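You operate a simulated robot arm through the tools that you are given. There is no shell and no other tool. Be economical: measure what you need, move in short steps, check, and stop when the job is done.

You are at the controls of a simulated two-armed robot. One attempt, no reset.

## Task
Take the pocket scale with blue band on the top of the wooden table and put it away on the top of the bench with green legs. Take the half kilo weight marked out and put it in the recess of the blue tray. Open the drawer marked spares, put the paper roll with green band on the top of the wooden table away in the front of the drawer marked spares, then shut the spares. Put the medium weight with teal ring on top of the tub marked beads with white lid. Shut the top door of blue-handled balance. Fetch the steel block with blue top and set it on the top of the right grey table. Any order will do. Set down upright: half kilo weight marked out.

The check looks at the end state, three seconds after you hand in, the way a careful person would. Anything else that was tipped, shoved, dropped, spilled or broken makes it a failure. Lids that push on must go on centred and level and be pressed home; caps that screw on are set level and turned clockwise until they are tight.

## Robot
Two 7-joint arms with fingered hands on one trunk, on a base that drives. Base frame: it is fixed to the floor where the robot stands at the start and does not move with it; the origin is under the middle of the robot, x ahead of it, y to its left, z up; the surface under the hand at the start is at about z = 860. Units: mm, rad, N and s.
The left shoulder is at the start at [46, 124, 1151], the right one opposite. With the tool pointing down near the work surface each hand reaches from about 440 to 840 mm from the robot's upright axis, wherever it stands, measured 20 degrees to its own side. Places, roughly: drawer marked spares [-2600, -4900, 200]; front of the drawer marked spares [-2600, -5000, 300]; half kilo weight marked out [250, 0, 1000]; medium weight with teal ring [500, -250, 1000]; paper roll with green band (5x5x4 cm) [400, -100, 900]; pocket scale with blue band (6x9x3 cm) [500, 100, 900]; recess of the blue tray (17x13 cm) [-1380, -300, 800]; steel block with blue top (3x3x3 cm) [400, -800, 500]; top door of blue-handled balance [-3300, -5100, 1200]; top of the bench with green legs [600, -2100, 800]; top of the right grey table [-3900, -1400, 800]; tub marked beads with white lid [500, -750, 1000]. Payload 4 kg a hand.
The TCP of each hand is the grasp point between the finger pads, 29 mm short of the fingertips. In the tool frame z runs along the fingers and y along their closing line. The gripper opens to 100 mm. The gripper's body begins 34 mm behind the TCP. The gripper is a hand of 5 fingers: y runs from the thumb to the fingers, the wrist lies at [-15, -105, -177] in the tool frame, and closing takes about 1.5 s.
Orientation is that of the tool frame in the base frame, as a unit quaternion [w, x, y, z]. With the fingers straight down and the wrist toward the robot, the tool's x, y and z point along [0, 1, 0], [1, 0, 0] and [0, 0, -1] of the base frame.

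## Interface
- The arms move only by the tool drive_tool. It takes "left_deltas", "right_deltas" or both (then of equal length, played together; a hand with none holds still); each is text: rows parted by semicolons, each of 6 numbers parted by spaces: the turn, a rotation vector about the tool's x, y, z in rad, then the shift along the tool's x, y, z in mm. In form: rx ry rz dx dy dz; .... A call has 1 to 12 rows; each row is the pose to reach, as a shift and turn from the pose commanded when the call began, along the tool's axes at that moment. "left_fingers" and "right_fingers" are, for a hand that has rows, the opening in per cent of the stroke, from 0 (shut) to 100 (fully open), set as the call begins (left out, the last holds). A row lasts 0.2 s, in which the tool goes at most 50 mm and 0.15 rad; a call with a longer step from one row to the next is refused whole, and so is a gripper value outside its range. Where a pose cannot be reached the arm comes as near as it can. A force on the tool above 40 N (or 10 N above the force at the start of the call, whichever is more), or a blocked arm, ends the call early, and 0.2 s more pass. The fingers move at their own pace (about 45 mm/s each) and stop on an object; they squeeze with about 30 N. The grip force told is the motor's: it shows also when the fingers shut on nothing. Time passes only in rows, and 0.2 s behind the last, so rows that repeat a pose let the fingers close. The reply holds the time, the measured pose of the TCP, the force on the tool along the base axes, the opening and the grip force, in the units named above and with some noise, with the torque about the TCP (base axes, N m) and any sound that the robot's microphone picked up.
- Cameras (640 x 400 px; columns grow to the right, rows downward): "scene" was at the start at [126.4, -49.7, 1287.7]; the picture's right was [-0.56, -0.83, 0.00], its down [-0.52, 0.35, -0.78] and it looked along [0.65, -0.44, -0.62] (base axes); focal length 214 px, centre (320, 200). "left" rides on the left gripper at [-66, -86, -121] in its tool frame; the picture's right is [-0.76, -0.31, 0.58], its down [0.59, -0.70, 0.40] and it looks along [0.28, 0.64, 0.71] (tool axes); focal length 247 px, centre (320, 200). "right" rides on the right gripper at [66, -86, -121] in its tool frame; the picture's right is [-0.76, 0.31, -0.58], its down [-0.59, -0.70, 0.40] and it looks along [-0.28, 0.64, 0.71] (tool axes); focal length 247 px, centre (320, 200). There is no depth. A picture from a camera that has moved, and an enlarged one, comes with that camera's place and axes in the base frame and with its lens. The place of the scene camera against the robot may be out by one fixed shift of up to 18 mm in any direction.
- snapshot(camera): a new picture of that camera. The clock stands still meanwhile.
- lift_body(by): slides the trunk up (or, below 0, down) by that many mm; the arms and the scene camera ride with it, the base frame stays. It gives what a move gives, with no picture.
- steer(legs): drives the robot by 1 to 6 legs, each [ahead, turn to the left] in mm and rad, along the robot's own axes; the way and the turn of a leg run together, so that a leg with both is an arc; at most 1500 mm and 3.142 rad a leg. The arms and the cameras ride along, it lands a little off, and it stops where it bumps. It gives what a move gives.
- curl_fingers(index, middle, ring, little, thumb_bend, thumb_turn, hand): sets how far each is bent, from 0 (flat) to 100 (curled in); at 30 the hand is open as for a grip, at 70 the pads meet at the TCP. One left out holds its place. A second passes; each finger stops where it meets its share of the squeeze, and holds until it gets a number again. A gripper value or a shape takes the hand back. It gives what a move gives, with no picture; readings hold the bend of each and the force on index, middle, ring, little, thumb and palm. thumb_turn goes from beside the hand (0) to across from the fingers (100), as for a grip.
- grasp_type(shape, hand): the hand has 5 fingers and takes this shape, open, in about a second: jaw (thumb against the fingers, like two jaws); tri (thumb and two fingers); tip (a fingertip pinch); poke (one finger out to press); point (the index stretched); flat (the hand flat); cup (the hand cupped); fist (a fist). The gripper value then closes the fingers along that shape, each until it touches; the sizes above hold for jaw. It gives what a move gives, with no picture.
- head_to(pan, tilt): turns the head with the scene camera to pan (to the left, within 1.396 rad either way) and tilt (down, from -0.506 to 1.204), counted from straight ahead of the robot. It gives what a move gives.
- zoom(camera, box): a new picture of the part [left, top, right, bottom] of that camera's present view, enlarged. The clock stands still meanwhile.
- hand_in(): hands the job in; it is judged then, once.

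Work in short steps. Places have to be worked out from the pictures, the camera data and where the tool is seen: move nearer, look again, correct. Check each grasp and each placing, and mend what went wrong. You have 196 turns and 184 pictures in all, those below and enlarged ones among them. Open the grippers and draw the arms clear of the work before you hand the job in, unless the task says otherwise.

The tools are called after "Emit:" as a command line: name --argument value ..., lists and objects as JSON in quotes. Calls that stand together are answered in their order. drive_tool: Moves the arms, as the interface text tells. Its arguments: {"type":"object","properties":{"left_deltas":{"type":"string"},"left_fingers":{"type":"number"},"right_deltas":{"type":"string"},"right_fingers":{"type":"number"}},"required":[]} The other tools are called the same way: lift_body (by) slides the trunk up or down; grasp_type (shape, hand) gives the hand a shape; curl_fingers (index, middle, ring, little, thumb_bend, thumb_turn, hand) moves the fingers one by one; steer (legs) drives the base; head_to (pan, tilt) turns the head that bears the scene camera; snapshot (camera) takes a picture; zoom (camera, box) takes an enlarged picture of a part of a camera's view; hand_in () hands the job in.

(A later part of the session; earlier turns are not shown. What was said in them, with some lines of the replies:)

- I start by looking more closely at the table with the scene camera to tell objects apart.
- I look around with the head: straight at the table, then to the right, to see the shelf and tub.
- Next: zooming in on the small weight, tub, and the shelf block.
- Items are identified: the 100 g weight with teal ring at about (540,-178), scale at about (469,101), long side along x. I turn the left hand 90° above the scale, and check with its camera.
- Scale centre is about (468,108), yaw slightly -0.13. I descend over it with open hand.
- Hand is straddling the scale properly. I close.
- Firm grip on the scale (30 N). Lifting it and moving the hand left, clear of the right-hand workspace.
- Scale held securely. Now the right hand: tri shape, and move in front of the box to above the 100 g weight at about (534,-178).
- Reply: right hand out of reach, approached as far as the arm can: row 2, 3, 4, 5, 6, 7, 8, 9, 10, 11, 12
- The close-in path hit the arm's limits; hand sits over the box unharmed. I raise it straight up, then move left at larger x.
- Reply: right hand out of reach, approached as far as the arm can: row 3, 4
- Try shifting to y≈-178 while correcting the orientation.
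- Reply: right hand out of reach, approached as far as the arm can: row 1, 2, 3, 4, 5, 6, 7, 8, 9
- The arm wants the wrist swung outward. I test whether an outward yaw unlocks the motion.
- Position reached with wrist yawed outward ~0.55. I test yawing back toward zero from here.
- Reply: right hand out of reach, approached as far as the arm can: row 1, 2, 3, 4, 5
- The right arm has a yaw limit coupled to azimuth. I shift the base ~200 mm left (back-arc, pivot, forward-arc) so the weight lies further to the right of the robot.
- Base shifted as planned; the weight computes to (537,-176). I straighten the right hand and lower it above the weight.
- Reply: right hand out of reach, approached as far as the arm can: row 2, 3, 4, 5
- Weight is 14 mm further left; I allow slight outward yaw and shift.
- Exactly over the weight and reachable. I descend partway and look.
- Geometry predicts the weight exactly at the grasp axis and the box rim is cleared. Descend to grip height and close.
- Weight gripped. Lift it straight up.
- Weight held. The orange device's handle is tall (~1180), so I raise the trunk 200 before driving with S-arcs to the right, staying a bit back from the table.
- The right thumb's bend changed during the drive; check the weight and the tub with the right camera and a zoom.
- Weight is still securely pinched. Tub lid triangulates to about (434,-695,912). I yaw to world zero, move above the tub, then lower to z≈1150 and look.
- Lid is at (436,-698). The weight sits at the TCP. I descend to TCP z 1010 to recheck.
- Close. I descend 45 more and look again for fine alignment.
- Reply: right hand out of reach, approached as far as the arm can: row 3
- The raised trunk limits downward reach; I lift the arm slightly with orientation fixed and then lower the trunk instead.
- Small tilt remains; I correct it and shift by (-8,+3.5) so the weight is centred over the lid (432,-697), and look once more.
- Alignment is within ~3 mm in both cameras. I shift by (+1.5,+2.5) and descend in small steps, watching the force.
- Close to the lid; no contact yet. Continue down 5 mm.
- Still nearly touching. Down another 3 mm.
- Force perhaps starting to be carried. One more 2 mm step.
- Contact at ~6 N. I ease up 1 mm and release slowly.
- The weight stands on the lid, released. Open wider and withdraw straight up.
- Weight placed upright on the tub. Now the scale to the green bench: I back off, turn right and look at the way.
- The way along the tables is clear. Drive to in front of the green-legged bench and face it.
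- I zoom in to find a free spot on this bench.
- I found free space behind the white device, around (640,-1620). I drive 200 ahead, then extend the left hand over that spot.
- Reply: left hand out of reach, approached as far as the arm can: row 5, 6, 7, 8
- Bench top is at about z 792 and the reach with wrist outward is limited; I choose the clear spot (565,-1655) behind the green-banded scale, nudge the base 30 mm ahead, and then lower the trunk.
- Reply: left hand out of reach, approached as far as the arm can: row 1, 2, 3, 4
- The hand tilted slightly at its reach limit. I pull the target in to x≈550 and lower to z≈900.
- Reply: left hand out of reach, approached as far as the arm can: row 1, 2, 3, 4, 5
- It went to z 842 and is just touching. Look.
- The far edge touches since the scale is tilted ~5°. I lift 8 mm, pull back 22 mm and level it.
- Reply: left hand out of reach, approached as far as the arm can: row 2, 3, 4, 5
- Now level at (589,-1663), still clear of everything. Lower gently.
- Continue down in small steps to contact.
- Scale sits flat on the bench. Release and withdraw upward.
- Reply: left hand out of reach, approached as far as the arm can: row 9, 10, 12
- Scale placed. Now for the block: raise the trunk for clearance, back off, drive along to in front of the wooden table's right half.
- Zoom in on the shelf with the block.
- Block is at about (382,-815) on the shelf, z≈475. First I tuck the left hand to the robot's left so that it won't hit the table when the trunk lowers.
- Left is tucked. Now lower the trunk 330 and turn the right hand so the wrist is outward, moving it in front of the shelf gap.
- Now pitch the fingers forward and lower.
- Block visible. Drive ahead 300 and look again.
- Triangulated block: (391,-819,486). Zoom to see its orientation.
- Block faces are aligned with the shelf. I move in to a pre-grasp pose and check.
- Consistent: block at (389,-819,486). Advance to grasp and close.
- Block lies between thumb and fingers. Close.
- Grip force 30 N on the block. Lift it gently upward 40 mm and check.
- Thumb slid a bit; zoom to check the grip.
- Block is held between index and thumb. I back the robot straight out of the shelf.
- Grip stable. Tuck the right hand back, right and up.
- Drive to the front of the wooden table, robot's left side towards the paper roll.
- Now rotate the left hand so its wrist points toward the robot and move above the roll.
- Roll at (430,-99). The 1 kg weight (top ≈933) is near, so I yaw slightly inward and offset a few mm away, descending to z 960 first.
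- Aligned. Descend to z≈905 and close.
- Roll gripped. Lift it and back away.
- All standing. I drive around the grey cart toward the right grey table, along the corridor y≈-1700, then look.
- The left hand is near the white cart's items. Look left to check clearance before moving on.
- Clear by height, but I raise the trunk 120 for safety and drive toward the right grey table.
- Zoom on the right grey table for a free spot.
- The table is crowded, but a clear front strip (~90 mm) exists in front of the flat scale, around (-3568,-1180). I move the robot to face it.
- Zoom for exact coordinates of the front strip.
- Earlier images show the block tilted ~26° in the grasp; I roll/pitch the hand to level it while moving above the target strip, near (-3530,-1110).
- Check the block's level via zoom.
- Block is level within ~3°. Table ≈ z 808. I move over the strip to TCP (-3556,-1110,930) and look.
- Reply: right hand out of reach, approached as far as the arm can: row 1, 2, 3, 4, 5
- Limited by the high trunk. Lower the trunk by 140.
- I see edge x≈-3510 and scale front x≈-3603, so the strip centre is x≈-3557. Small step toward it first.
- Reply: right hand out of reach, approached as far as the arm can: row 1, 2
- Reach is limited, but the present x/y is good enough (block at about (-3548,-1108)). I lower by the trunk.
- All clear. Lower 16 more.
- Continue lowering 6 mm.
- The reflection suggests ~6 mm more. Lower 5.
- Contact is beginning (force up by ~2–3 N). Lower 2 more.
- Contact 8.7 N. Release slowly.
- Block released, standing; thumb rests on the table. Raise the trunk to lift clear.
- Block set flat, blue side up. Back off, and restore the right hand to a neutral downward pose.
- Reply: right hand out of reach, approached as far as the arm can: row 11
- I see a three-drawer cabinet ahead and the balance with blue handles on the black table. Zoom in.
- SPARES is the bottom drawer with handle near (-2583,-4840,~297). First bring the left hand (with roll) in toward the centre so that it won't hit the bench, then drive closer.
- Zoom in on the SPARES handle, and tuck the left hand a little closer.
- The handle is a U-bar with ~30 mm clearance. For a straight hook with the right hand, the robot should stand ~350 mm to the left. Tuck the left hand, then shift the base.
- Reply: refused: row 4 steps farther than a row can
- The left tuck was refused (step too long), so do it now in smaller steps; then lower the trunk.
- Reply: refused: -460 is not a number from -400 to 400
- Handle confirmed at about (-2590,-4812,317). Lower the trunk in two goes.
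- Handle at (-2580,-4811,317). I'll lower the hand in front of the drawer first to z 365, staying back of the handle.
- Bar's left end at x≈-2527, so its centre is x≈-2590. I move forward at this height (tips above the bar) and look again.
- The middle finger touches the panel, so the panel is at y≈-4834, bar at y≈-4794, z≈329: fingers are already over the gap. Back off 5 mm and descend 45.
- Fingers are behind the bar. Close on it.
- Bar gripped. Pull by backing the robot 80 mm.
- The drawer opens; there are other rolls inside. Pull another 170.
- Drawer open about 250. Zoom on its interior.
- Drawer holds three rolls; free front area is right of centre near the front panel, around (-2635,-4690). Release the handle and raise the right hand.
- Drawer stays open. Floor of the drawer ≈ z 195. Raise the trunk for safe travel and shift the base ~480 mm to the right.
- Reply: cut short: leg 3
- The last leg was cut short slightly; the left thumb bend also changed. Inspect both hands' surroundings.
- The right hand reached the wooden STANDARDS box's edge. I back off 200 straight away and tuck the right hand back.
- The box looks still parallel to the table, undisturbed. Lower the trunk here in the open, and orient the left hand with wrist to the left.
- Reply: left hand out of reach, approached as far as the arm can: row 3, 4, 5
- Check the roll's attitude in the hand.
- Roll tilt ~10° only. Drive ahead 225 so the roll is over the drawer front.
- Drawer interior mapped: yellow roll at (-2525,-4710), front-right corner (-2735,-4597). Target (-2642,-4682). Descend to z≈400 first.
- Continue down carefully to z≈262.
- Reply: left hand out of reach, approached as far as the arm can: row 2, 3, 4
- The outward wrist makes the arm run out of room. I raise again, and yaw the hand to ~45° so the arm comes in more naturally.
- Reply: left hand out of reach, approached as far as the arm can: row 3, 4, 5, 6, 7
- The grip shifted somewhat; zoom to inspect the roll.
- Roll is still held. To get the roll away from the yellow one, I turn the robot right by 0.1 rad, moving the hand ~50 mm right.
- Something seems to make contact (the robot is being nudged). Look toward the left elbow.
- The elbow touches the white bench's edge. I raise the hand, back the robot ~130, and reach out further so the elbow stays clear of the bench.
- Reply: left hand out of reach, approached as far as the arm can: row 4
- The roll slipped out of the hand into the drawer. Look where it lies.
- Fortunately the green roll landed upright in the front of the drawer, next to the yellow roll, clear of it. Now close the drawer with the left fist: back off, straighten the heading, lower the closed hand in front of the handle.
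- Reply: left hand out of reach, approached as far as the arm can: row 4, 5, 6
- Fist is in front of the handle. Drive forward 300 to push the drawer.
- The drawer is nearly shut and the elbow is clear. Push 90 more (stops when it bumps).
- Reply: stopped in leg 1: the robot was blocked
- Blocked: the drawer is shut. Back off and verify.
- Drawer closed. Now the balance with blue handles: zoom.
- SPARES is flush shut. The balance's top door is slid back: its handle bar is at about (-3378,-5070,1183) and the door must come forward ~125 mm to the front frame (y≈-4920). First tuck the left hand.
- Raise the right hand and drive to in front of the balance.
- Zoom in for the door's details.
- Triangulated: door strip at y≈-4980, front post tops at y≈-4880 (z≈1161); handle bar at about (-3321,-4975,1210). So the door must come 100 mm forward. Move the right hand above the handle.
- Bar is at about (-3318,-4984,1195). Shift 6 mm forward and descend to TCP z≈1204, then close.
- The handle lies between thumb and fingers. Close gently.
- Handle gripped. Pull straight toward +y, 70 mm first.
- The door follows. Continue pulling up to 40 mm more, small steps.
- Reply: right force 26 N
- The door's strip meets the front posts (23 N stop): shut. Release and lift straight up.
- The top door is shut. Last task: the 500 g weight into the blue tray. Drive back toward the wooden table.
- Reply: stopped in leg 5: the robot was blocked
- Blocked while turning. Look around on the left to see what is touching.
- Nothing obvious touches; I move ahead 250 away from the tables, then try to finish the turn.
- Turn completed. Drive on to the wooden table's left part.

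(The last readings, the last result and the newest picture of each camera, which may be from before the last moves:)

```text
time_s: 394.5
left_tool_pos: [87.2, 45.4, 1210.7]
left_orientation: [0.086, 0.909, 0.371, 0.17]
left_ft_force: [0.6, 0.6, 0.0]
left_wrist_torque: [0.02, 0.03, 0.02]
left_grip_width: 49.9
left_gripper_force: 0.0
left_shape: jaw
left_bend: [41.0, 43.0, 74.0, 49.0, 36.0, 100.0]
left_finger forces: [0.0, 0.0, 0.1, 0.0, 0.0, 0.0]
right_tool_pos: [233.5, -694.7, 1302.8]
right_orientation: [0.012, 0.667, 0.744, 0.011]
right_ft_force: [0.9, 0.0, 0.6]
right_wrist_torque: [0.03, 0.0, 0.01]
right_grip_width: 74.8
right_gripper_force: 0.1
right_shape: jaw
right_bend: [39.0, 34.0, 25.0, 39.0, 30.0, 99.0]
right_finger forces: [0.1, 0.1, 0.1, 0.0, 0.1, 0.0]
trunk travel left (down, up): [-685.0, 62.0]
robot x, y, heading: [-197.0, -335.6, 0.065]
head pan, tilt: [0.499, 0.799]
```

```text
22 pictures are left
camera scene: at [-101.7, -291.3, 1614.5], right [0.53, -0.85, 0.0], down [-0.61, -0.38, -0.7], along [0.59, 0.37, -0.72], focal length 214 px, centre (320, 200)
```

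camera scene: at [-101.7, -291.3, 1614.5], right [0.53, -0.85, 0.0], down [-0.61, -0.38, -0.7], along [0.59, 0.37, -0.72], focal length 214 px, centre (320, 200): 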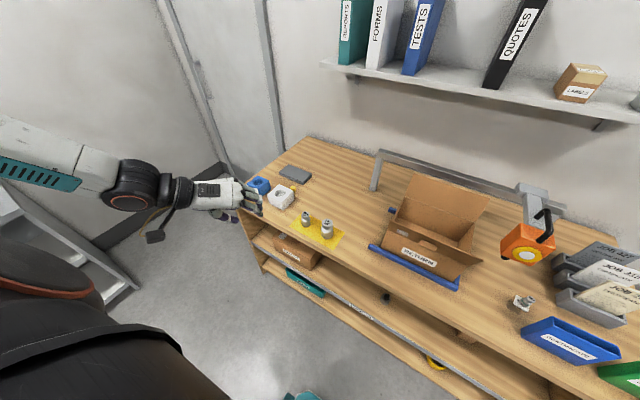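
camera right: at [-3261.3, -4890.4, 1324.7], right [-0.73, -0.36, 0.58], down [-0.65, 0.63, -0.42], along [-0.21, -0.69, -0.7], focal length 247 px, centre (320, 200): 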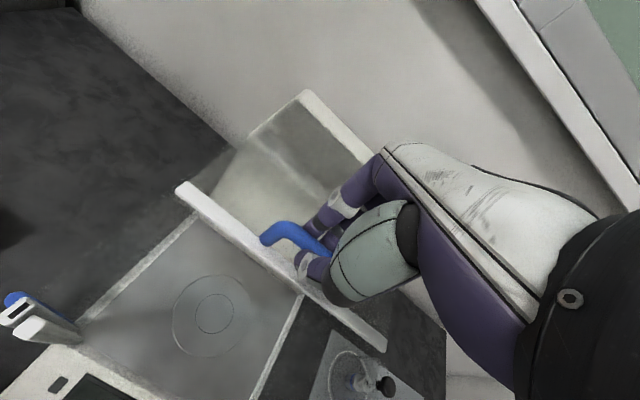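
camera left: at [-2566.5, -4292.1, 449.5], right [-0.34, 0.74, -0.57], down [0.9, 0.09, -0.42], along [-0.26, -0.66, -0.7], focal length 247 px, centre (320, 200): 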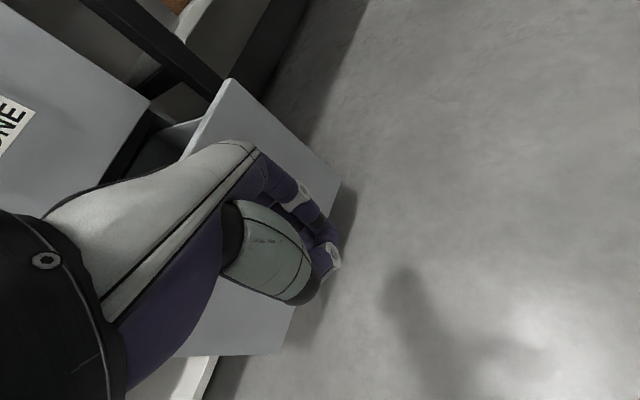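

The table is as left. Lower the trunk, then level the left hand and bring it above the 500 g weight at (350,68).

Emit:
lift_body --by -285

Emit:
drive_tool --left_deltas "0.053 -0.018 -0.112 32 27 -4; 0.107 -0.035 -0.225 64 55 -8; 0.16 -0.053 -0.337 96 82 -12; 0.213 -0.071 -0.45 128 110 -16; 0.266 -0.089 -0.562 160 137 -20; 0.32 -0.106 -0.675 192 165 -24; 0.373 -0.124 -0.787 224 192 -27; 0.373 -0.124 -0.787 224 192 -27" --left_fingers 100

Emit:
snapshot --camera "left"

```text
time_s: 397.4
left_tool_pos: [87.5, 44.8, 926.0]
left_orientation: [0.086, 0.908, 0.372, 0.17]
left_ft_force: [-0.1, 0.7, 0.4]
left_wrist_torque: [0.01, 0.02, -0.02]
left_grip_width: 49.8
left_gripper_force: 0.1
left_shape: jaw
left_bend: [41.0, 43.0, 74.0, 49.0, 36.0, 100.0]
left_finger forces: [0.0, 0.0, 0.1, 0.0, 0.0, 0.0]
right_tool_pos: [234.3, -695.9, 1017.7]
right_orientation: [0.012, 0.668, 0.744, 0.011]
right_ft_force: [-0.3, -0.2, -0.1]
right_wrist_torque: [0.06, 0.0, -0.02]
right_grip_width: 74.9
right_gripper_force: 0.1
right_shape: jaw
right_bend: [39.0, 34.0, 25.0, 39.0, 30.0, 99.0]
right_finger forces: [0.0, 0.0, 0.0, 0.0, 0.0, 0.0]
trunk travel left (down, up): [-400.0, 347.0]
robot x, y, heading: [-195.2, -332.2, 0.067]
head pan, tilt: [0.499, 0.799]
```

```text
time_s: 399.2
left_tool_pos: [348.0, 66.2, 1061.0]
left_orientation: [0.001, 0.706, 0.708, -0.001]
left_ft_force: [0.0, 0.6, 0.7]
left_wrist_torque: [-0.01, 0.01, 0.03]
left_grip_width: 99.8
left_gripper_force: 0.1
left_shape: jaw
left_bend: [30.0, 30.0, 30.0, 30.0, 30.0, 98.0]
left_finger forces: [0.1, 0.1, 0.0, 0.0, 0.0, 0.1]
right_tool_pos: [233.5, -694.3, 1017.6]
right_orientation: [0.012, 0.668, 0.744, 0.009]
right_ft_force: [0.0, 0.0, 0.9]
right_wrist_torque: [-0.03, -0.02, 0.02]
right_grip_width: 75.0
right_gripper_force: 0.2
right_shape: jaw
right_bend: [39.0, 34.0, 25.0, 39.0, 30.0, 99.0]
right_finger forces: [0.0, 0.1, 0.1, 0.0, 0.1, 0.0]
trunk travel left (down, up): [-400.0, 347.0]
robot x, y, heading: [-192.6, -333.9, 0.062]
head pan, tilt: [0.499, 0.799]
```

```text
21 pictures are left
camera left: at [260.9, 2.2, 1181.0], right [-0.3, -0.76, -0.57], down [-0.7, 0.59, -0.4], along [0.64, 0.28, -0.71], focal length 247 px, centre (320, 200)
```

left: 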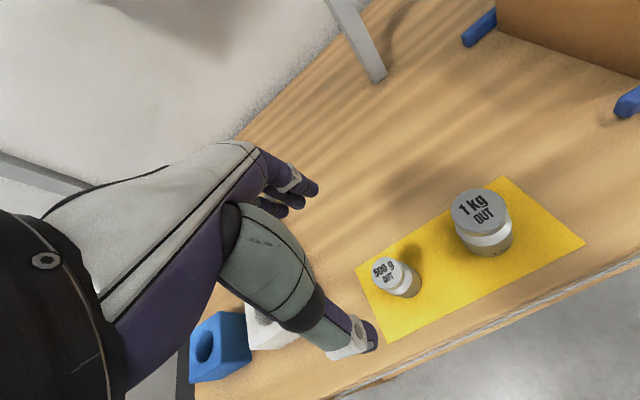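

Weight is at (349,68), directly below. Descend to z≈911 and close.

Emit:
drive_tool --left_deltas "0 0 0 2 1 40; 0 0 0 2 1 80; 0 0 0 2 1 115; 0 0 0 2 1 140; 0 0 0 2 1 150"

Emit:
snapshot --camera "left"

```text
time_s: 400.4
left_tool_pos: [350.7, 68.0, 910.9]
left_orientation: [0.002, 0.707, 0.708, -0.001]
left_ft_force: [-0.8, 1.0, -0.4]
left_wrist_torque: [0.02, 0.0, -0.01]
left_grip_width: 100.0
left_gripper_force: 0.1
left_shape: jaw
left_bend: [30.0, 30.0, 30.0, 30.0, 30.0, 98.0]
left_finger forces: [0.0, 0.1, 0.0, 0.1, 0.0, 0.1]
right_tool_pos: [233.7, -694.4, 1017.1]
right_orientation: [0.012, 0.668, 0.744, 0.01]
right_ft_force: [-0.6, 0.0, -0.8]
right_wrist_torque: [0.01, 0.0, 0.02]
right_grip_width: 75.1
right_gripper_force: 0.0
right_shape: jaw
right_bend: [39.0, 34.0, 25.0, 39.0, 30.0, 99.0]
right_finger forces: [0.1, 0.0, 0.0, 0.0, 0.0, 0.1]
trunk travel left (down, up): [-400.0, 347.0]
robot x, y, heading: [-192.2, -334.7, 0.063]
head pan, tilt: [0.499, 0.799]
```

```text
20 pictures are left
camera left: at [263.8, 4.6, 1030.8], right [-0.3, -0.76, -0.58], down [-0.7, 0.59, -0.4], along [0.64, 0.28, -0.71], focal length 247 px, centre (320, 200)
```

left: 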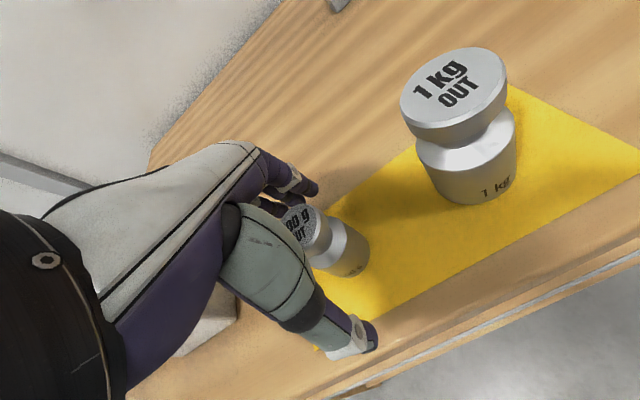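

Well centred. Close.

Emit:
drive_tool --left_deltas "0 0 0 0 0 3; 0 0 0 0 0 5; 0 0 0 0 0 5; 0 0 0 0 0 5; 0 0 0 0 0 5; 0 0 0 0 0 5; 0 0 0 0 0 5; 0 0 0 0 0 5" --left_fingers 0

Emit:
drive_tool --left_deltas "0 0 0 0 0 -8; 0 0 0 0 0 -20; 0 0 0 0 0 -40; 0 0 0 0 0 -60"

Emit:
snapshot --camera "left"

```text
time_s: 402.2
left_tool_pos: [351.2, 68.9, 905.0]
left_orientation: [0.0, 0.706, 0.708, -0.001]
left_ft_force: [-0.8, 0.7, 0.4]
left_wrist_torque: [-0.02, -0.01, -0.01]
left_grip_width: 30.6
left_gripper_force: 30.2
left_shape: jaw
left_bend: [45.0, 50.0, 74.0, 54.0, 49.0, 100.0]
left_finger forces: [16.3, 7.7, 0.0, 0.0, 25.5, 0.0]
right_tool_pos: [233.9, -695.1, 1017.9]
right_orientation: [0.011, 0.668, 0.744, 0.01]
right_ft_force: [0.3, -0.9, 0.4]
right_wrist_torque: [0.05, -0.02, 0.02]
right_grip_width: 74.8
right_gripper_force: 0.0
right_shape: jaw
right_bend: [39.0, 34.0, 25.0, 39.0, 30.0, 99.0]
right_finger forces: [0.0, 0.1, 0.0, 0.0, 0.0, 0.1]
trunk travel left (down, up): [-400.0, 347.0]
robot x, y, heading: [-191.9, -330.8, 0.065]
head pan, tilt: [0.499, 0.799]
```

```text
time_s: 403.2
left_tool_pos: [350.5, 67.8, 963.7]
left_orientation: [0.001, 0.707, 0.708, -0.001]
left_ft_force: [0.3, 0.3, -6.0]
left_wrist_torque: [0.0, 0.01, 0.0]
left_grip_width: 30.2
left_gripper_force: 30.0
left_shape: jaw
left_bend: [45.0, 50.0, 74.0, 54.0, 49.0, 100.0]
left_finger forces: [17.0, 8.0, 0.0, 0.0, 25.1, 0.0]
right_tool_pos: [234.1, -695.6, 1017.2]
right_orientation: [0.011, 0.668, 0.744, 0.011]
right_ft_force: [-0.1, 0.0, -0.7]
right_wrist_torque: [0.02, 0.0, 0.0]
right_grip_width: 75.1
right_gripper_force: 0.0
right_shape: jaw
right_bend: [39.0, 34.0, 25.0, 39.0, 30.0, 99.0]
right_finger forces: [0.0, 0.0, 0.0, 0.0, 0.1, 0.0]
trunk travel left (down, up): [-400.0, 347.0]
robot x, y, heading: [-197.0, -332.5, 0.063]
head pan, tilt: [0.499, 0.799]
```

```text
19 pictures are left
camera left: at [263.6, 4.1, 1084.6], right [-0.31, -0.76, -0.58], down [-0.7, 0.59, -0.4], along [0.64, 0.28, -0.71], focal length 247 px, centre (320, 200)
```

left: 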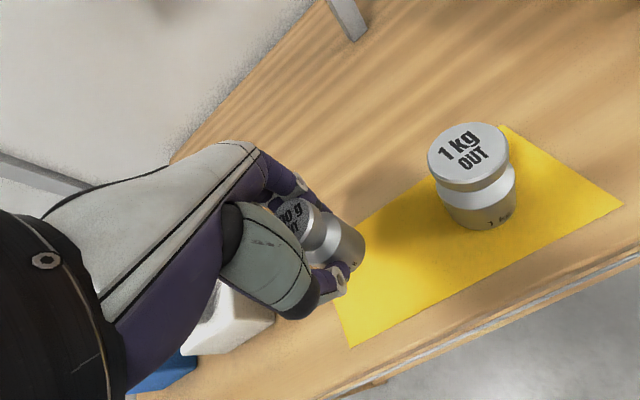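

The weight is held (6 N load). Lift a bit more, then back off, turn right and reverse toward +y to line up with the tray's cart; look before the last turn.

Emit:
drive_tool --left_deltas "0 0 0 0 0 -30; 0 0 0 0 0 -70; 0 0 0 0 0 -100"

Emit:
steer --legs '[[-400, -0.06], [0, -1.57], [-400, 0]]'

Emit:
head_to --pan -1.2 --tilt 0.5

Emit:
snapshot --camera "scene"

```text
time_s: 404.0
left_tool_pos: [351.5, 69.3, 1066.4]
left_orientation: [0.0, 0.706, 0.708, -0.001]
left_ft_force: [-0.2, 0.1, -4.4]
left_wrist_torque: [0.01, 0.01, 0.02]
left_grip_width: 30.2
left_gripper_force: 29.4
left_shape: jaw
left_bend: [45.0, 50.0, 74.0, 54.0, 49.0, 100.0]
left_finger forces: [17.0, 8.0, 0.0, 0.1, 25.0, 0.0]
right_tool_pos: [233.6, -694.8, 1017.5]
right_orientation: [0.012, 0.668, 0.744, 0.011]
right_ft_force: [1.3, 0.7, -0.2]
right_wrist_torque: [-0.02, -0.01, 0.01]
right_grip_width: 75.1
right_gripper_force: 0.1
right_shape: jaw
right_bend: [39.0, 34.0, 25.0, 39.0, 30.0, 99.0]
right_finger forces: [0.1, 0.0, 0.0, 0.1, 0.1, 0.0]
trunk travel left (down, up): [-400.0, 347.0]
robot x, y, heading: [-199.5, -336.0, 0.06]
head pan, tilt: [0.499, 0.799]
```

```text
time_s: 412.4
left_tool_pos: [-218.3, -509.9, 1065.0]
left_orientation: [0.001, 1.0, -0.023, 0.0]
left_ft_force: [0.0, 0.6, -5.0]
left_wrist_torque: [0.01, -0.06, -0.01]
left_grip_width: 30.1
left_gripper_force: 30.0
left_shape: jaw
left_bend: [45.0, 50.0, 74.0, 54.0, 50.0, 100.0]
left_finger forces: [17.2, 8.0, 0.0, 0.0, 25.0, 0.0]
right_tool_pos: [-976.6, -358.0, 1017.5]
right_orientation: [0.015, 0.999, 0.031, -0.001]
right_ft_force: [1.3, 0.9, 0.5]
right_wrist_torque: [-0.03, 0.01, 0.02]
right_grip_width: 75.1
right_gripper_force: 0.0
right_shape: jaw
right_bend: [39.0, 34.0, 25.0, 39.0, 30.0, 99.0]
right_finger forces: [0.1, 0.0, 0.0, 0.0, 0.1, 0.0]
trunk travel left (down, up): [-400.0, 347.0]
robot x, y, heading: [-596.2, 52.8, -1.554]
head pan, tilt: [0.499, 0.799]
```

```text
time_s: 414.2
left_tool_pos: [-217.3, -510.8, 1065.2]
left_orientation: [-0.001, 1.0, -0.023, -0.001]
left_ft_force: [0.4, 0.0, -4.6]
left_wrist_torque: [0.04, -0.01, 0.01]
left_grip_width: 30.1
left_gripper_force: 29.6
left_shape: jaw
left_bend: [45.0, 50.0, 74.0, 54.0, 50.0, 100.0]
left_finger forces: [17.2, 8.0, 0.1, 0.0, 24.9, 0.0]
right_tool_pos: [-974.7, -358.4, 1016.8]
right_orientation: [0.015, 0.999, 0.03, -0.001]
right_ft_force: [-0.5, 0.5, 0.2]
right_wrist_torque: [0.03, 0.01, 0.01]
right_grip_width: 75.0
right_gripper_force: 0.1
right_shape: jaw
right_bend: [39.0, 34.0, 25.0, 39.0, 30.0, 99.0]
right_finger forces: [0.0, 0.1, 0.1, 0.1, 0.1, 0.0]
trunk travel left (down, up): [-400.0, 347.0]
robot x, y, heading: [-596.5, 51.9, -1.555]
head pan, tilt: [-1.201, 0.499]
```

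```text
18 pictures are left
camera scene: at [-682.4, -29.6, 1353.8], right [-0.38, 0.93, 0.0], down [0.44, 0.18, -0.88], along [-0.81, -0.33, -0.48], focal length 214 px, centre (320, 200)
```

scene: 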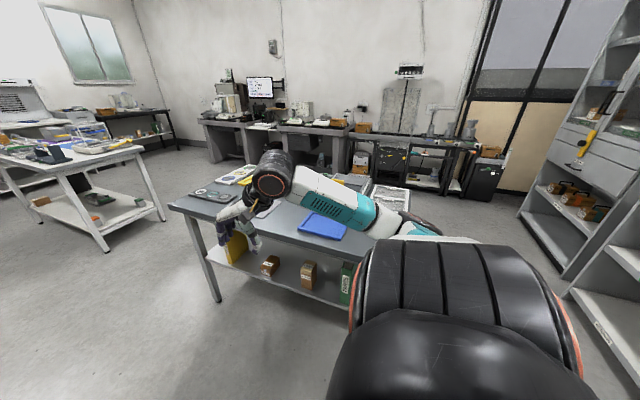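

The blue tray is at about (-1391,-308). I also use a zoom to verify the right grey table from here.

Emit:
zoom --camera "scene" --box '[270, 90, 390, 165]'

Emit:
zoom --camera "scene" --box '[160, 150, 420, 310]'

```text
5.33 times, centred on (330, 128) of scene
camera zoom: at [-682.4, -29.6, 1353.8], right [-0.38, 0.93, 0.0], down [0.44, 0.18, -0.88], along [-0.81, -0.33, -0.48], focal length 1144 px, centre (267, 587)
```

zoom: 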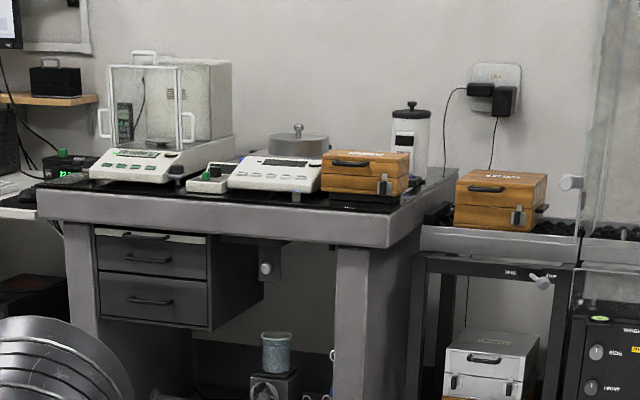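

```text
2.46 times, centred on (290, 230) of scene
camera zoom: at [-682.4, -29.6, 1353.8], right [-0.38, 0.93, 0.0], down [0.44, 0.18, -0.88], along [-0.81, -0.33, -0.48], focal length 528 px, centre (394, 126)
```

zoom: 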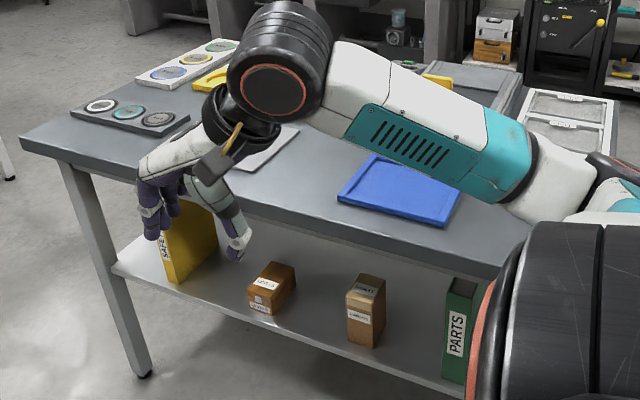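

Grey table is in order. Turn to face the cart and approach so that the weight comes above the tray.

Emit:
steer --legs '[[0, -1.587], [215, 0]]'

Emit:
snapshot --camera "left"

```text
time_s: 419.8
left_tool_pos: [-1382.4, -321.1, 1064.2]
left_orientation: [0.001, -0.687, 0.726, 0.0]
left_ft_force: [-0.8, 0.1, -4.9]
left_wrist_torque: [-0.02, -0.03, -0.03]
left_grip_width: 30.0
left_gripper_force: 30.2
left_shape: jaw
left_bend: [45.0, 50.0, 74.0, 54.0, 50.0, 100.0]
left_finger forces: [17.2, 8.0, 0.1, 0.1, 24.6, 0.1]
right_tool_pos: [-1220.6, 435.3, 1016.7]
right_orientation: [0.01, 0.724, -0.69, -0.012]
right_ft_force: [-0.3, 0.3, 0.4]
right_wrist_torque: [0.03, -0.03, -0.01]
right_grip_width: 75.0
right_gripper_force: 0.1
right_shape: jaw
right_bend: [39.0, 34.0, 25.0, 39.0, 30.0, 99.0]
right_finger forces: [0.1, 0.0, 0.0, 0.0, 0.1, 0.0]
trunk travel left (down, up): [-400.0, 347.0]
robot x, y, heading: [-813.5, 50.7, -3.139]
head pan, tilt: [-1.201, 0.499]
```

```text
15 pictures are left
camera left: at [-1293.1, -259.8, 1185.6], right [0.35, 0.74, -0.58], down [0.67, -0.63, -0.4], along [-0.66, -0.25, -0.71], focal length 247 px, centre (320, 200)
```

left: 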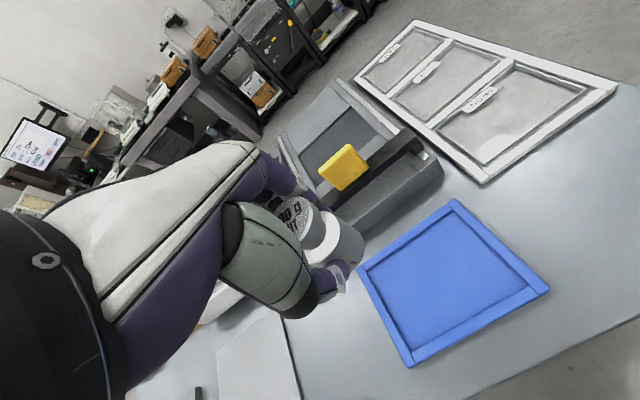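

Tray spans x -1471…-1320, y -388…-201 (centre (-1395,-294)). Move above the centre and descend to z≈885.

Emit:
drive_tool --left_deltas "0 0 0 -8 3 30; 0 0 0 -16 6 70; 0 0 0 -24 9 110; 0 0 0 -24 9 145; 0 0 0 -24 9 170; 0 0 0 -24 9 180"

Emit:
snapshot --camera "left"

```text
time_s: 421.2
left_tool_pos: [-1389.3, -296.7, 884.0]
left_orientation: [0.001, -0.688, 0.726, 0.0]
left_ft_force: [0.2, 0.5, -5.2]
left_wrist_torque: [0.0, -0.03, -0.01]
left_grip_width: 30.0
left_gripper_force: 29.9
left_shape: jaw
left_bend: [45.0, 50.0, 74.0, 54.0, 50.0, 100.0]
left_finger forces: [17.3, 8.0, 0.1, 0.1, 24.5, 0.0]
right_tool_pos: [-1221.1, 434.7, 1018.2]
right_orientation: [0.01, 0.724, -0.689, -0.012]
right_ft_force: [-1.6, 0.3, 0.1]
right_wrist_torque: [0.0, -0.01, 0.01]
right_grip_width: 74.9
right_gripper_force: 0.1
right_shape: jaw
right_bend: [39.0, 34.0, 25.0, 39.0, 30.0, 99.0]
right_finger forces: [0.0, 0.1, 0.0, 0.0, 0.0, 0.1]
trunk travel left (down, up): [-400.0, 347.0]
robot x, y, heading: [-813.0, 53.7, -3.133]
head pan, tilt: [-1.201, 0.499]
```

```text
14 pictures are left
camera left: at [-1301.3, -235.4, 1004.9], right [0.35, 0.74, -0.57], down [0.67, -0.62, -0.4], along [-0.66, -0.25, -0.71], focal length 247 px, centre (320, 200)
```

left: 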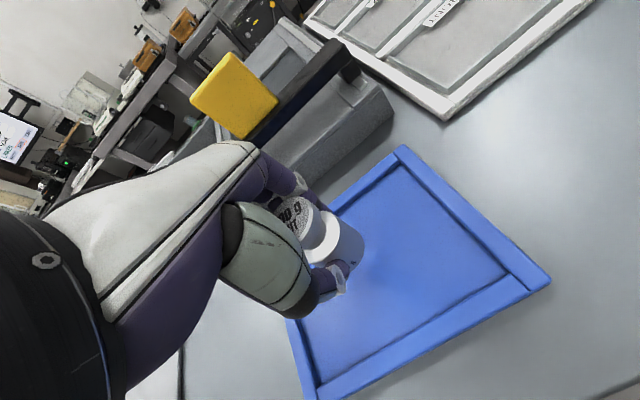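

Over the recess. Descend 25, then feel for contact.

Emit:
drive_tool --left_deltas "0 0 0 0 0 10; 0 0 0 0 0 20; 0 0 0 0 0 26; 0 0 0 0 0 26"

Emit:
drive_tool --left_deltas "0 0 0 0 0 2; 0 0 0 0 0 4; 0 0 0 0 0 4"

```text
time_s: 422.2
left_tool_pos: [-1388.5, -295.8, 859.5]
left_orientation: [0.001, -0.688, 0.726, 0.002]
left_ft_force: [-0.4, -0.9, -5.1]
left_wrist_torque: [0.0, -0.04, 0.01]
left_grip_width: 29.9
left_gripper_force: 30.0
left_shape: jaw
left_bend: [45.0, 50.0, 74.0, 54.0, 50.0, 100.0]
left_finger forces: [17.4, 7.9, 0.1, 0.0, 24.5, 0.1]
right_tool_pos: [-1220.8, 434.1, 1017.0]
right_orientation: [0.011, 0.725, -0.689, -0.012]
right_ft_force: [0.5, -0.8, 0.7]
right_wrist_torque: [0.01, 0.0, 0.01]
right_grip_width: 75.1
right_gripper_force: 0.1
right_shape: jaw
right_bend: [39.0, 34.0, 25.0, 39.0, 30.0, 99.0]
right_finger forces: [0.1, 0.0, 0.0, 0.0, 0.1, 0.0]
trunk travel left (down, up): [-400.0, 347.0]
robot x, y, heading: [-811.4, 50.9, -3.134]
head pan, tilt: [-1.201, 0.499]
```

```text
time_s: 423.0
left_tool_pos: [-1387.6, -296.0, 854.9]
left_orientation: [0.001, -0.688, 0.726, 0.0]
left_ft_force: [-0.2, 0.0, -4.7]
left_wrist_torque: [0.03, -0.02, -0.04]
left_grip_width: 30.0
left_gripper_force: 29.7
left_shape: jaw
left_bend: [45.0, 50.0, 74.0, 54.0, 50.0, 100.0]
left_finger forces: [17.2, 8.0, 0.0, 0.1, 24.5, 0.1]
right_tool_pos: [-1220.3, 434.8, 1017.0]
right_orientation: [0.01, 0.724, -0.689, -0.012]
right_ft_force: [0.3, -0.3, -0.1]
right_wrist_torque: [0.0, -0.04, -0.01]
right_grip_width: 74.8
right_gripper_force: 0.1
right_shape: jaw
right_bend: [39.0, 34.0, 25.0, 39.0, 30.0, 99.0]
right_finger forces: [0.1, 0.0, 0.0, 0.0, 0.1, 0.1]
trunk travel left (down, up): [-400.0, 347.0]
robot x, y, heading: [-815.9, 52.5, -3.135]
head pan, tilt: [-1.201, 0.499]
```

No contact yet; continue 4 mm at a time.

Emit:
drive_tool --left_deltas "0 0 0 0 0 2; 0 0 0 0 0 4; 0 0 0 0 0 4"

Emit:
snapshot --camera "left"

```text
time_s: 423.8
left_tool_pos: [-1390.0, -296.6, 851.7]
left_orientation: [0.001, -0.688, 0.726, 0.001]
left_ft_force: [0.8, 0.1, -3.2]
left_wrist_torque: [-0.02, 0.02, -0.02]
left_grip_width: 29.7
left_gripper_force: 30.1
left_shape: jaw
left_bend: [45.0, 50.0, 74.0, 54.0, 50.0, 100.0]
left_finger forces: [17.2, 8.1, 0.1, 0.0, 24.9, 0.0]
right_tool_pos: [-1219.9, 434.2, 1017.3]
right_orientation: [0.01, 0.725, -0.689, -0.012]
right_ft_force: [0.5, 0.0, 0.1]
right_wrist_torque: [-0.02, -0.02, -0.05]
right_grip_width: 75.3
right_gripper_force: 0.1
right_shape: jaw
right_bend: [39.0, 34.0, 25.0, 39.0, 30.0, 99.0]
right_finger forces: [0.0, 0.0, 0.0, 0.1, 0.0, 0.0]
trunk travel left (down, up): [-400.0, 347.0]
robot x, y, heading: [-810.2, 51.0, -3.125]
head pan, tilt: [-1.201, 0.499]
```

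```text
13 pictures are left
camera left: at [-1301.5, -234.2, 972.1], right [0.35, 0.74, -0.58], down [0.67, -0.63, -0.4], along [-0.66, -0.25, -0.71], focal length 247 px, centre (320, 200)
```

left: 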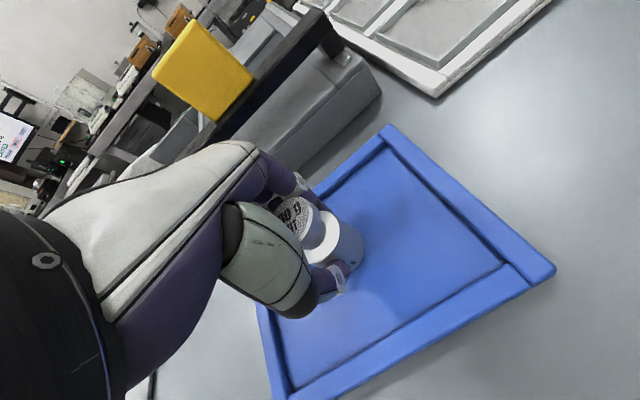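

Force is starting to change (-5 → -3.2); go another 2 mm.

Emit:
drive_tool --left_deltas "0 0 0 0 0 1; 0 0 0 0 0 2; 0 0 0 0 0 2"

```text
time_s: 424.6
left_tool_pos: [-1388.1, -295.8, 851.5]
left_orientation: [0.0, -0.687, 0.726, 0.001]
left_ft_force: [-0.4, 0.1, 4.4]
left_wrist_torque: [-0.01, 0.2, 0.03]
left_grip_width: 29.7
left_gripper_force: 30.1
left_shape: jaw
left_bend: [45.0, 50.0, 74.0, 54.0, 50.0, 100.0]
left_finger forces: [17.9, 8.7, 0.0, 0.1, 25.2, 0.0]
right_tool_pos: [-1221.0, 435.1, 1016.9]
right_orientation: [0.011, 0.725, -0.689, -0.012]
right_ft_force: [0.1, -0.2, 0.6]
right_wrist_torque: [-0.02, 0.01, -0.01]
right_grip_width: 75.3
right_gripper_force: 0.1
right_shape: jaw
right_bend: [39.0, 34.0, 25.0, 39.0, 30.0, 99.0]
right_finger forces: [0.0, 0.0, 0.0, 0.1, 0.1, 0.1]
trunk travel left (down, up): [-400.0, 347.0]
robot x, y, heading: [-817.1, 50.4, -3.137]
head pan, tilt: [-1.201, 0.499]
```

The weight is resting (contact force ~9 N). Release, then withdraw upward.

Emit:
drive_tool --left_deltas "0 0 0 0 0 -1; 0 0 0 0 0 -1; 0 0 0 0 0 -1; 0 0 0 0 0 -1; 0 0 0 0 0 -1; 0 0 0 0 0 -1; 0 0 0 0 0 -1; 0 0 0 0 0 -1; 0 0 0 0 0 -20; 0 0 0 0 0 -50; 0 0 0 0 0 -100; 0 0 0 0 0 -150" --left_fingers 100

Emit:
snapshot --camera "left"

```text
time_s: 427.2
left_tool_pos: [-1388.1, -297.0, 1002.0]
left_orientation: [0.0, -0.688, 0.726, 0.001]
left_ft_force: [-0.1, -0.7, 0.0]
left_wrist_torque: [0.01, 0.01, -0.02]
left_grip_width: 99.8
left_gripper_force: 0.0
left_shape: jaw
left_bend: [30.0, 30.0, 30.0, 30.0, 30.0, 98.0]
left_finger forces: [0.0, 0.0, 0.0, 0.0, 0.1, 0.0]
right_tool_pos: [-1219.3, 433.6, 1017.5]
right_orientation: [0.01, 0.725, -0.689, -0.012]
right_ft_force: [-0.1, 0.1, 0.9]
right_wrist_torque: [0.05, 0.0, -0.03]
right_grip_width: 75.1
right_gripper_force: 0.1
right_shape: jaw
right_bend: [39.0, 34.0, 25.0, 39.0, 30.0, 99.0]
right_finger forces: [0.0, 0.0, 0.0, 0.1, 0.1, 0.0]
trunk travel left (down, up): [-400.0, 347.0]
robot x, y, heading: [-815.3, 50.4, -3.13]
head pan, tilt: [-1.201, 0.499]
```

```text
12 pictures are left
camera left: at [-1300.2, -235.1, 1122.0], right [0.35, 0.74, -0.58], down [0.67, -0.63, -0.4], along [-0.66, -0.25, -0.71], focal length 247 px, centre (320, 200)
```

left: 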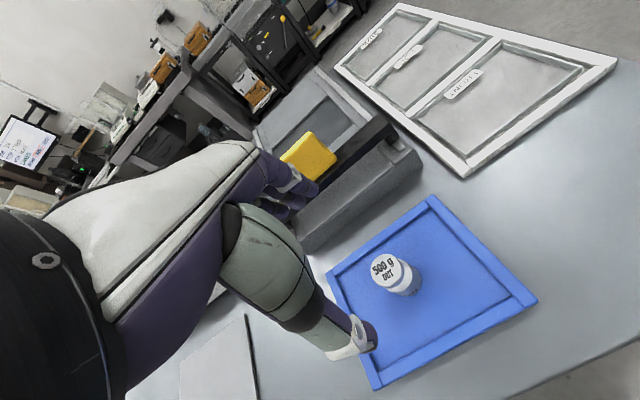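

The 500 g weight stands upright in the tray's recess. Back away and do a final check of the block on the grey table.

Emit:
steer --legs '[[-350, 0]]'

Emit:
head_to --pan 0.4 --tilt 0.3

Emit:
snapshot --camera "scene"

```text
time_s: 429.5
left_tool_pos: [-1034.6, -294.3, 1001.9]
left_orientation: [0.0, -0.688, 0.726, 0.001]
left_ft_force: [1.4, -0.1, 0.5]
left_wrist_torque: [-0.01, 0.0, -0.01]
left_grip_width: 99.7
left_gripper_force: 0.0
left_shape: jaw
left_bend: [30.0, 30.0, 30.0, 30.0, 30.0, 98.0]
left_finger forces: [0.1, 0.0, 0.0, 0.1, 0.1, 0.0]
right_tool_pos: [-866.7, 437.4, 1018.4]
right_orientation: [0.01, 0.725, -0.688, -0.012]
right_ft_force: [0.5, 0.0, 0.1]
right_wrist_torque: [0.01, 0.0, 0.01]
right_grip_width: 75.2
right_gripper_force: 0.2
right_shape: jaw
right_bend: [39.0, 34.0, 25.0, 39.0, 30.0, 99.0]
right_finger forces: [0.0, 0.1, 0.0, 0.0, 0.0, 0.0]
trunk travel left (down, up): [-400.0, 347.0]
robot x, y, heading: [-455.4, 57.7, -3.134]
head pan, tilt: [-1.201, 0.499]
```

```text
time_s: 431.1
left_tool_pos: [-1035.7, -294.4, 1000.5]
left_orientation: [0.0, -0.688, 0.726, 0.0]
left_ft_force: [-0.3, -0.4, 0.6]
left_wrist_torque: [0.01, 0.01, 0.01]
left_grip_width: 99.9
left_gripper_force: 0.1
left_shape: jaw
left_bend: [30.0, 30.0, 30.0, 30.0, 30.0, 98.0]
left_finger forces: [0.1, 0.0, 0.1, 0.0, 0.0, 0.0]
right_tool_pos: [-866.6, 437.9, 1018.4]
right_orientation: [0.01, 0.725, -0.689, -0.012]
right_ft_force: [0.5, 0.8, 0.0]
right_wrist_torque: [0.01, -0.01, -0.02]
right_grip_width: 75.3
right_gripper_force: 0.1
right_shape: jaw
right_bend: [39.0, 34.0, 25.0, 39.0, 30.0, 99.0]
right_finger forces: [0.0, 0.1, 0.0, 0.0, 0.0, 0.0]
trunk travel left (down, up): [-400.0, 347.0]
robot x, y, heading: [-460.0, 53.7, -3.132]
head pan, tilt: [0.4, 0.3]
```

```text
11 pictures are left
camera scene: at [-594.7, 16.4, 1372.2], right [-0.4, 0.92, 0.0], down [0.27, 0.12, -0.96], along [-0.88, -0.38, -0.3], focal length 214 px, centre (320, 200)
```

scene: 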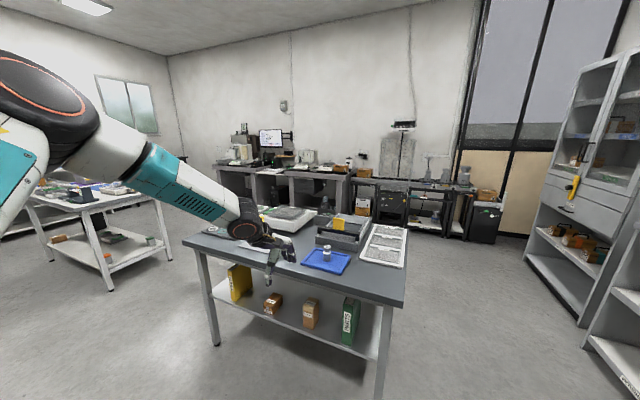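

Emit:
zoom --camera "scene" --box '[285, 145, 375, 200]'

Emit:
zoom --camera "scene" --box '[320, 160, 350, 182]'

```text
7.11 times, centred on (330, 172) of scene
camera zoom: at [-594.7, 16.4, 1372.2], right [-0.4, 0.92, 0.0], down [0.27, 0.12, -0.96], along [-0.88, -0.38, -0.3], focal length 1525 px, centre (249, 396)
```

zoom: 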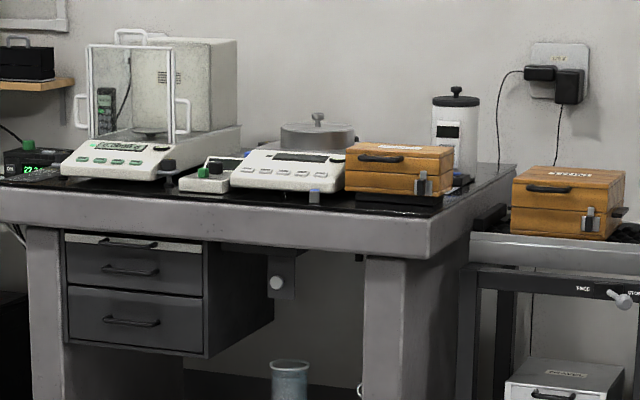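

```text
16.00 times, centred on (335, 171) of scene
camera zoom: at [-594.7, 16.4, 1372.2], right [-0.4, 0.92, 0.0], down [0.27, 0.12, -0.96], along [-0.88, -0.38, -0.3], focal length 3432 px, centre (80, 664)
```

zoom: 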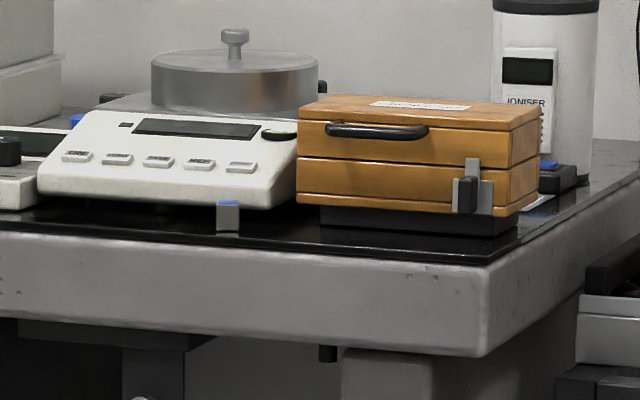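

The block stands in place with its blue top up, everything is done, the grippers are open and clear. Handing in.

Emit:
hand_in

```text
The job is handed in.
```

All six tasks are done and handed in, but three moments might count against the result:

- **Paper roll:** it slipped out of the hand above the drawer. It landed upright in the front, clear of the other rolls, and the drawer is fully shut.
- **STANDARDS box:** my right hand may have touched this wooden box on the black table. It still looked parallel to the table edge afterwards.
- **White bench and a blocked turn:** my left elbow pressed briefly on the bench's front edge. Later a turn near the grey tables was blocked without my finding the cause. The right grey table looked undisturbed in the final pictures.
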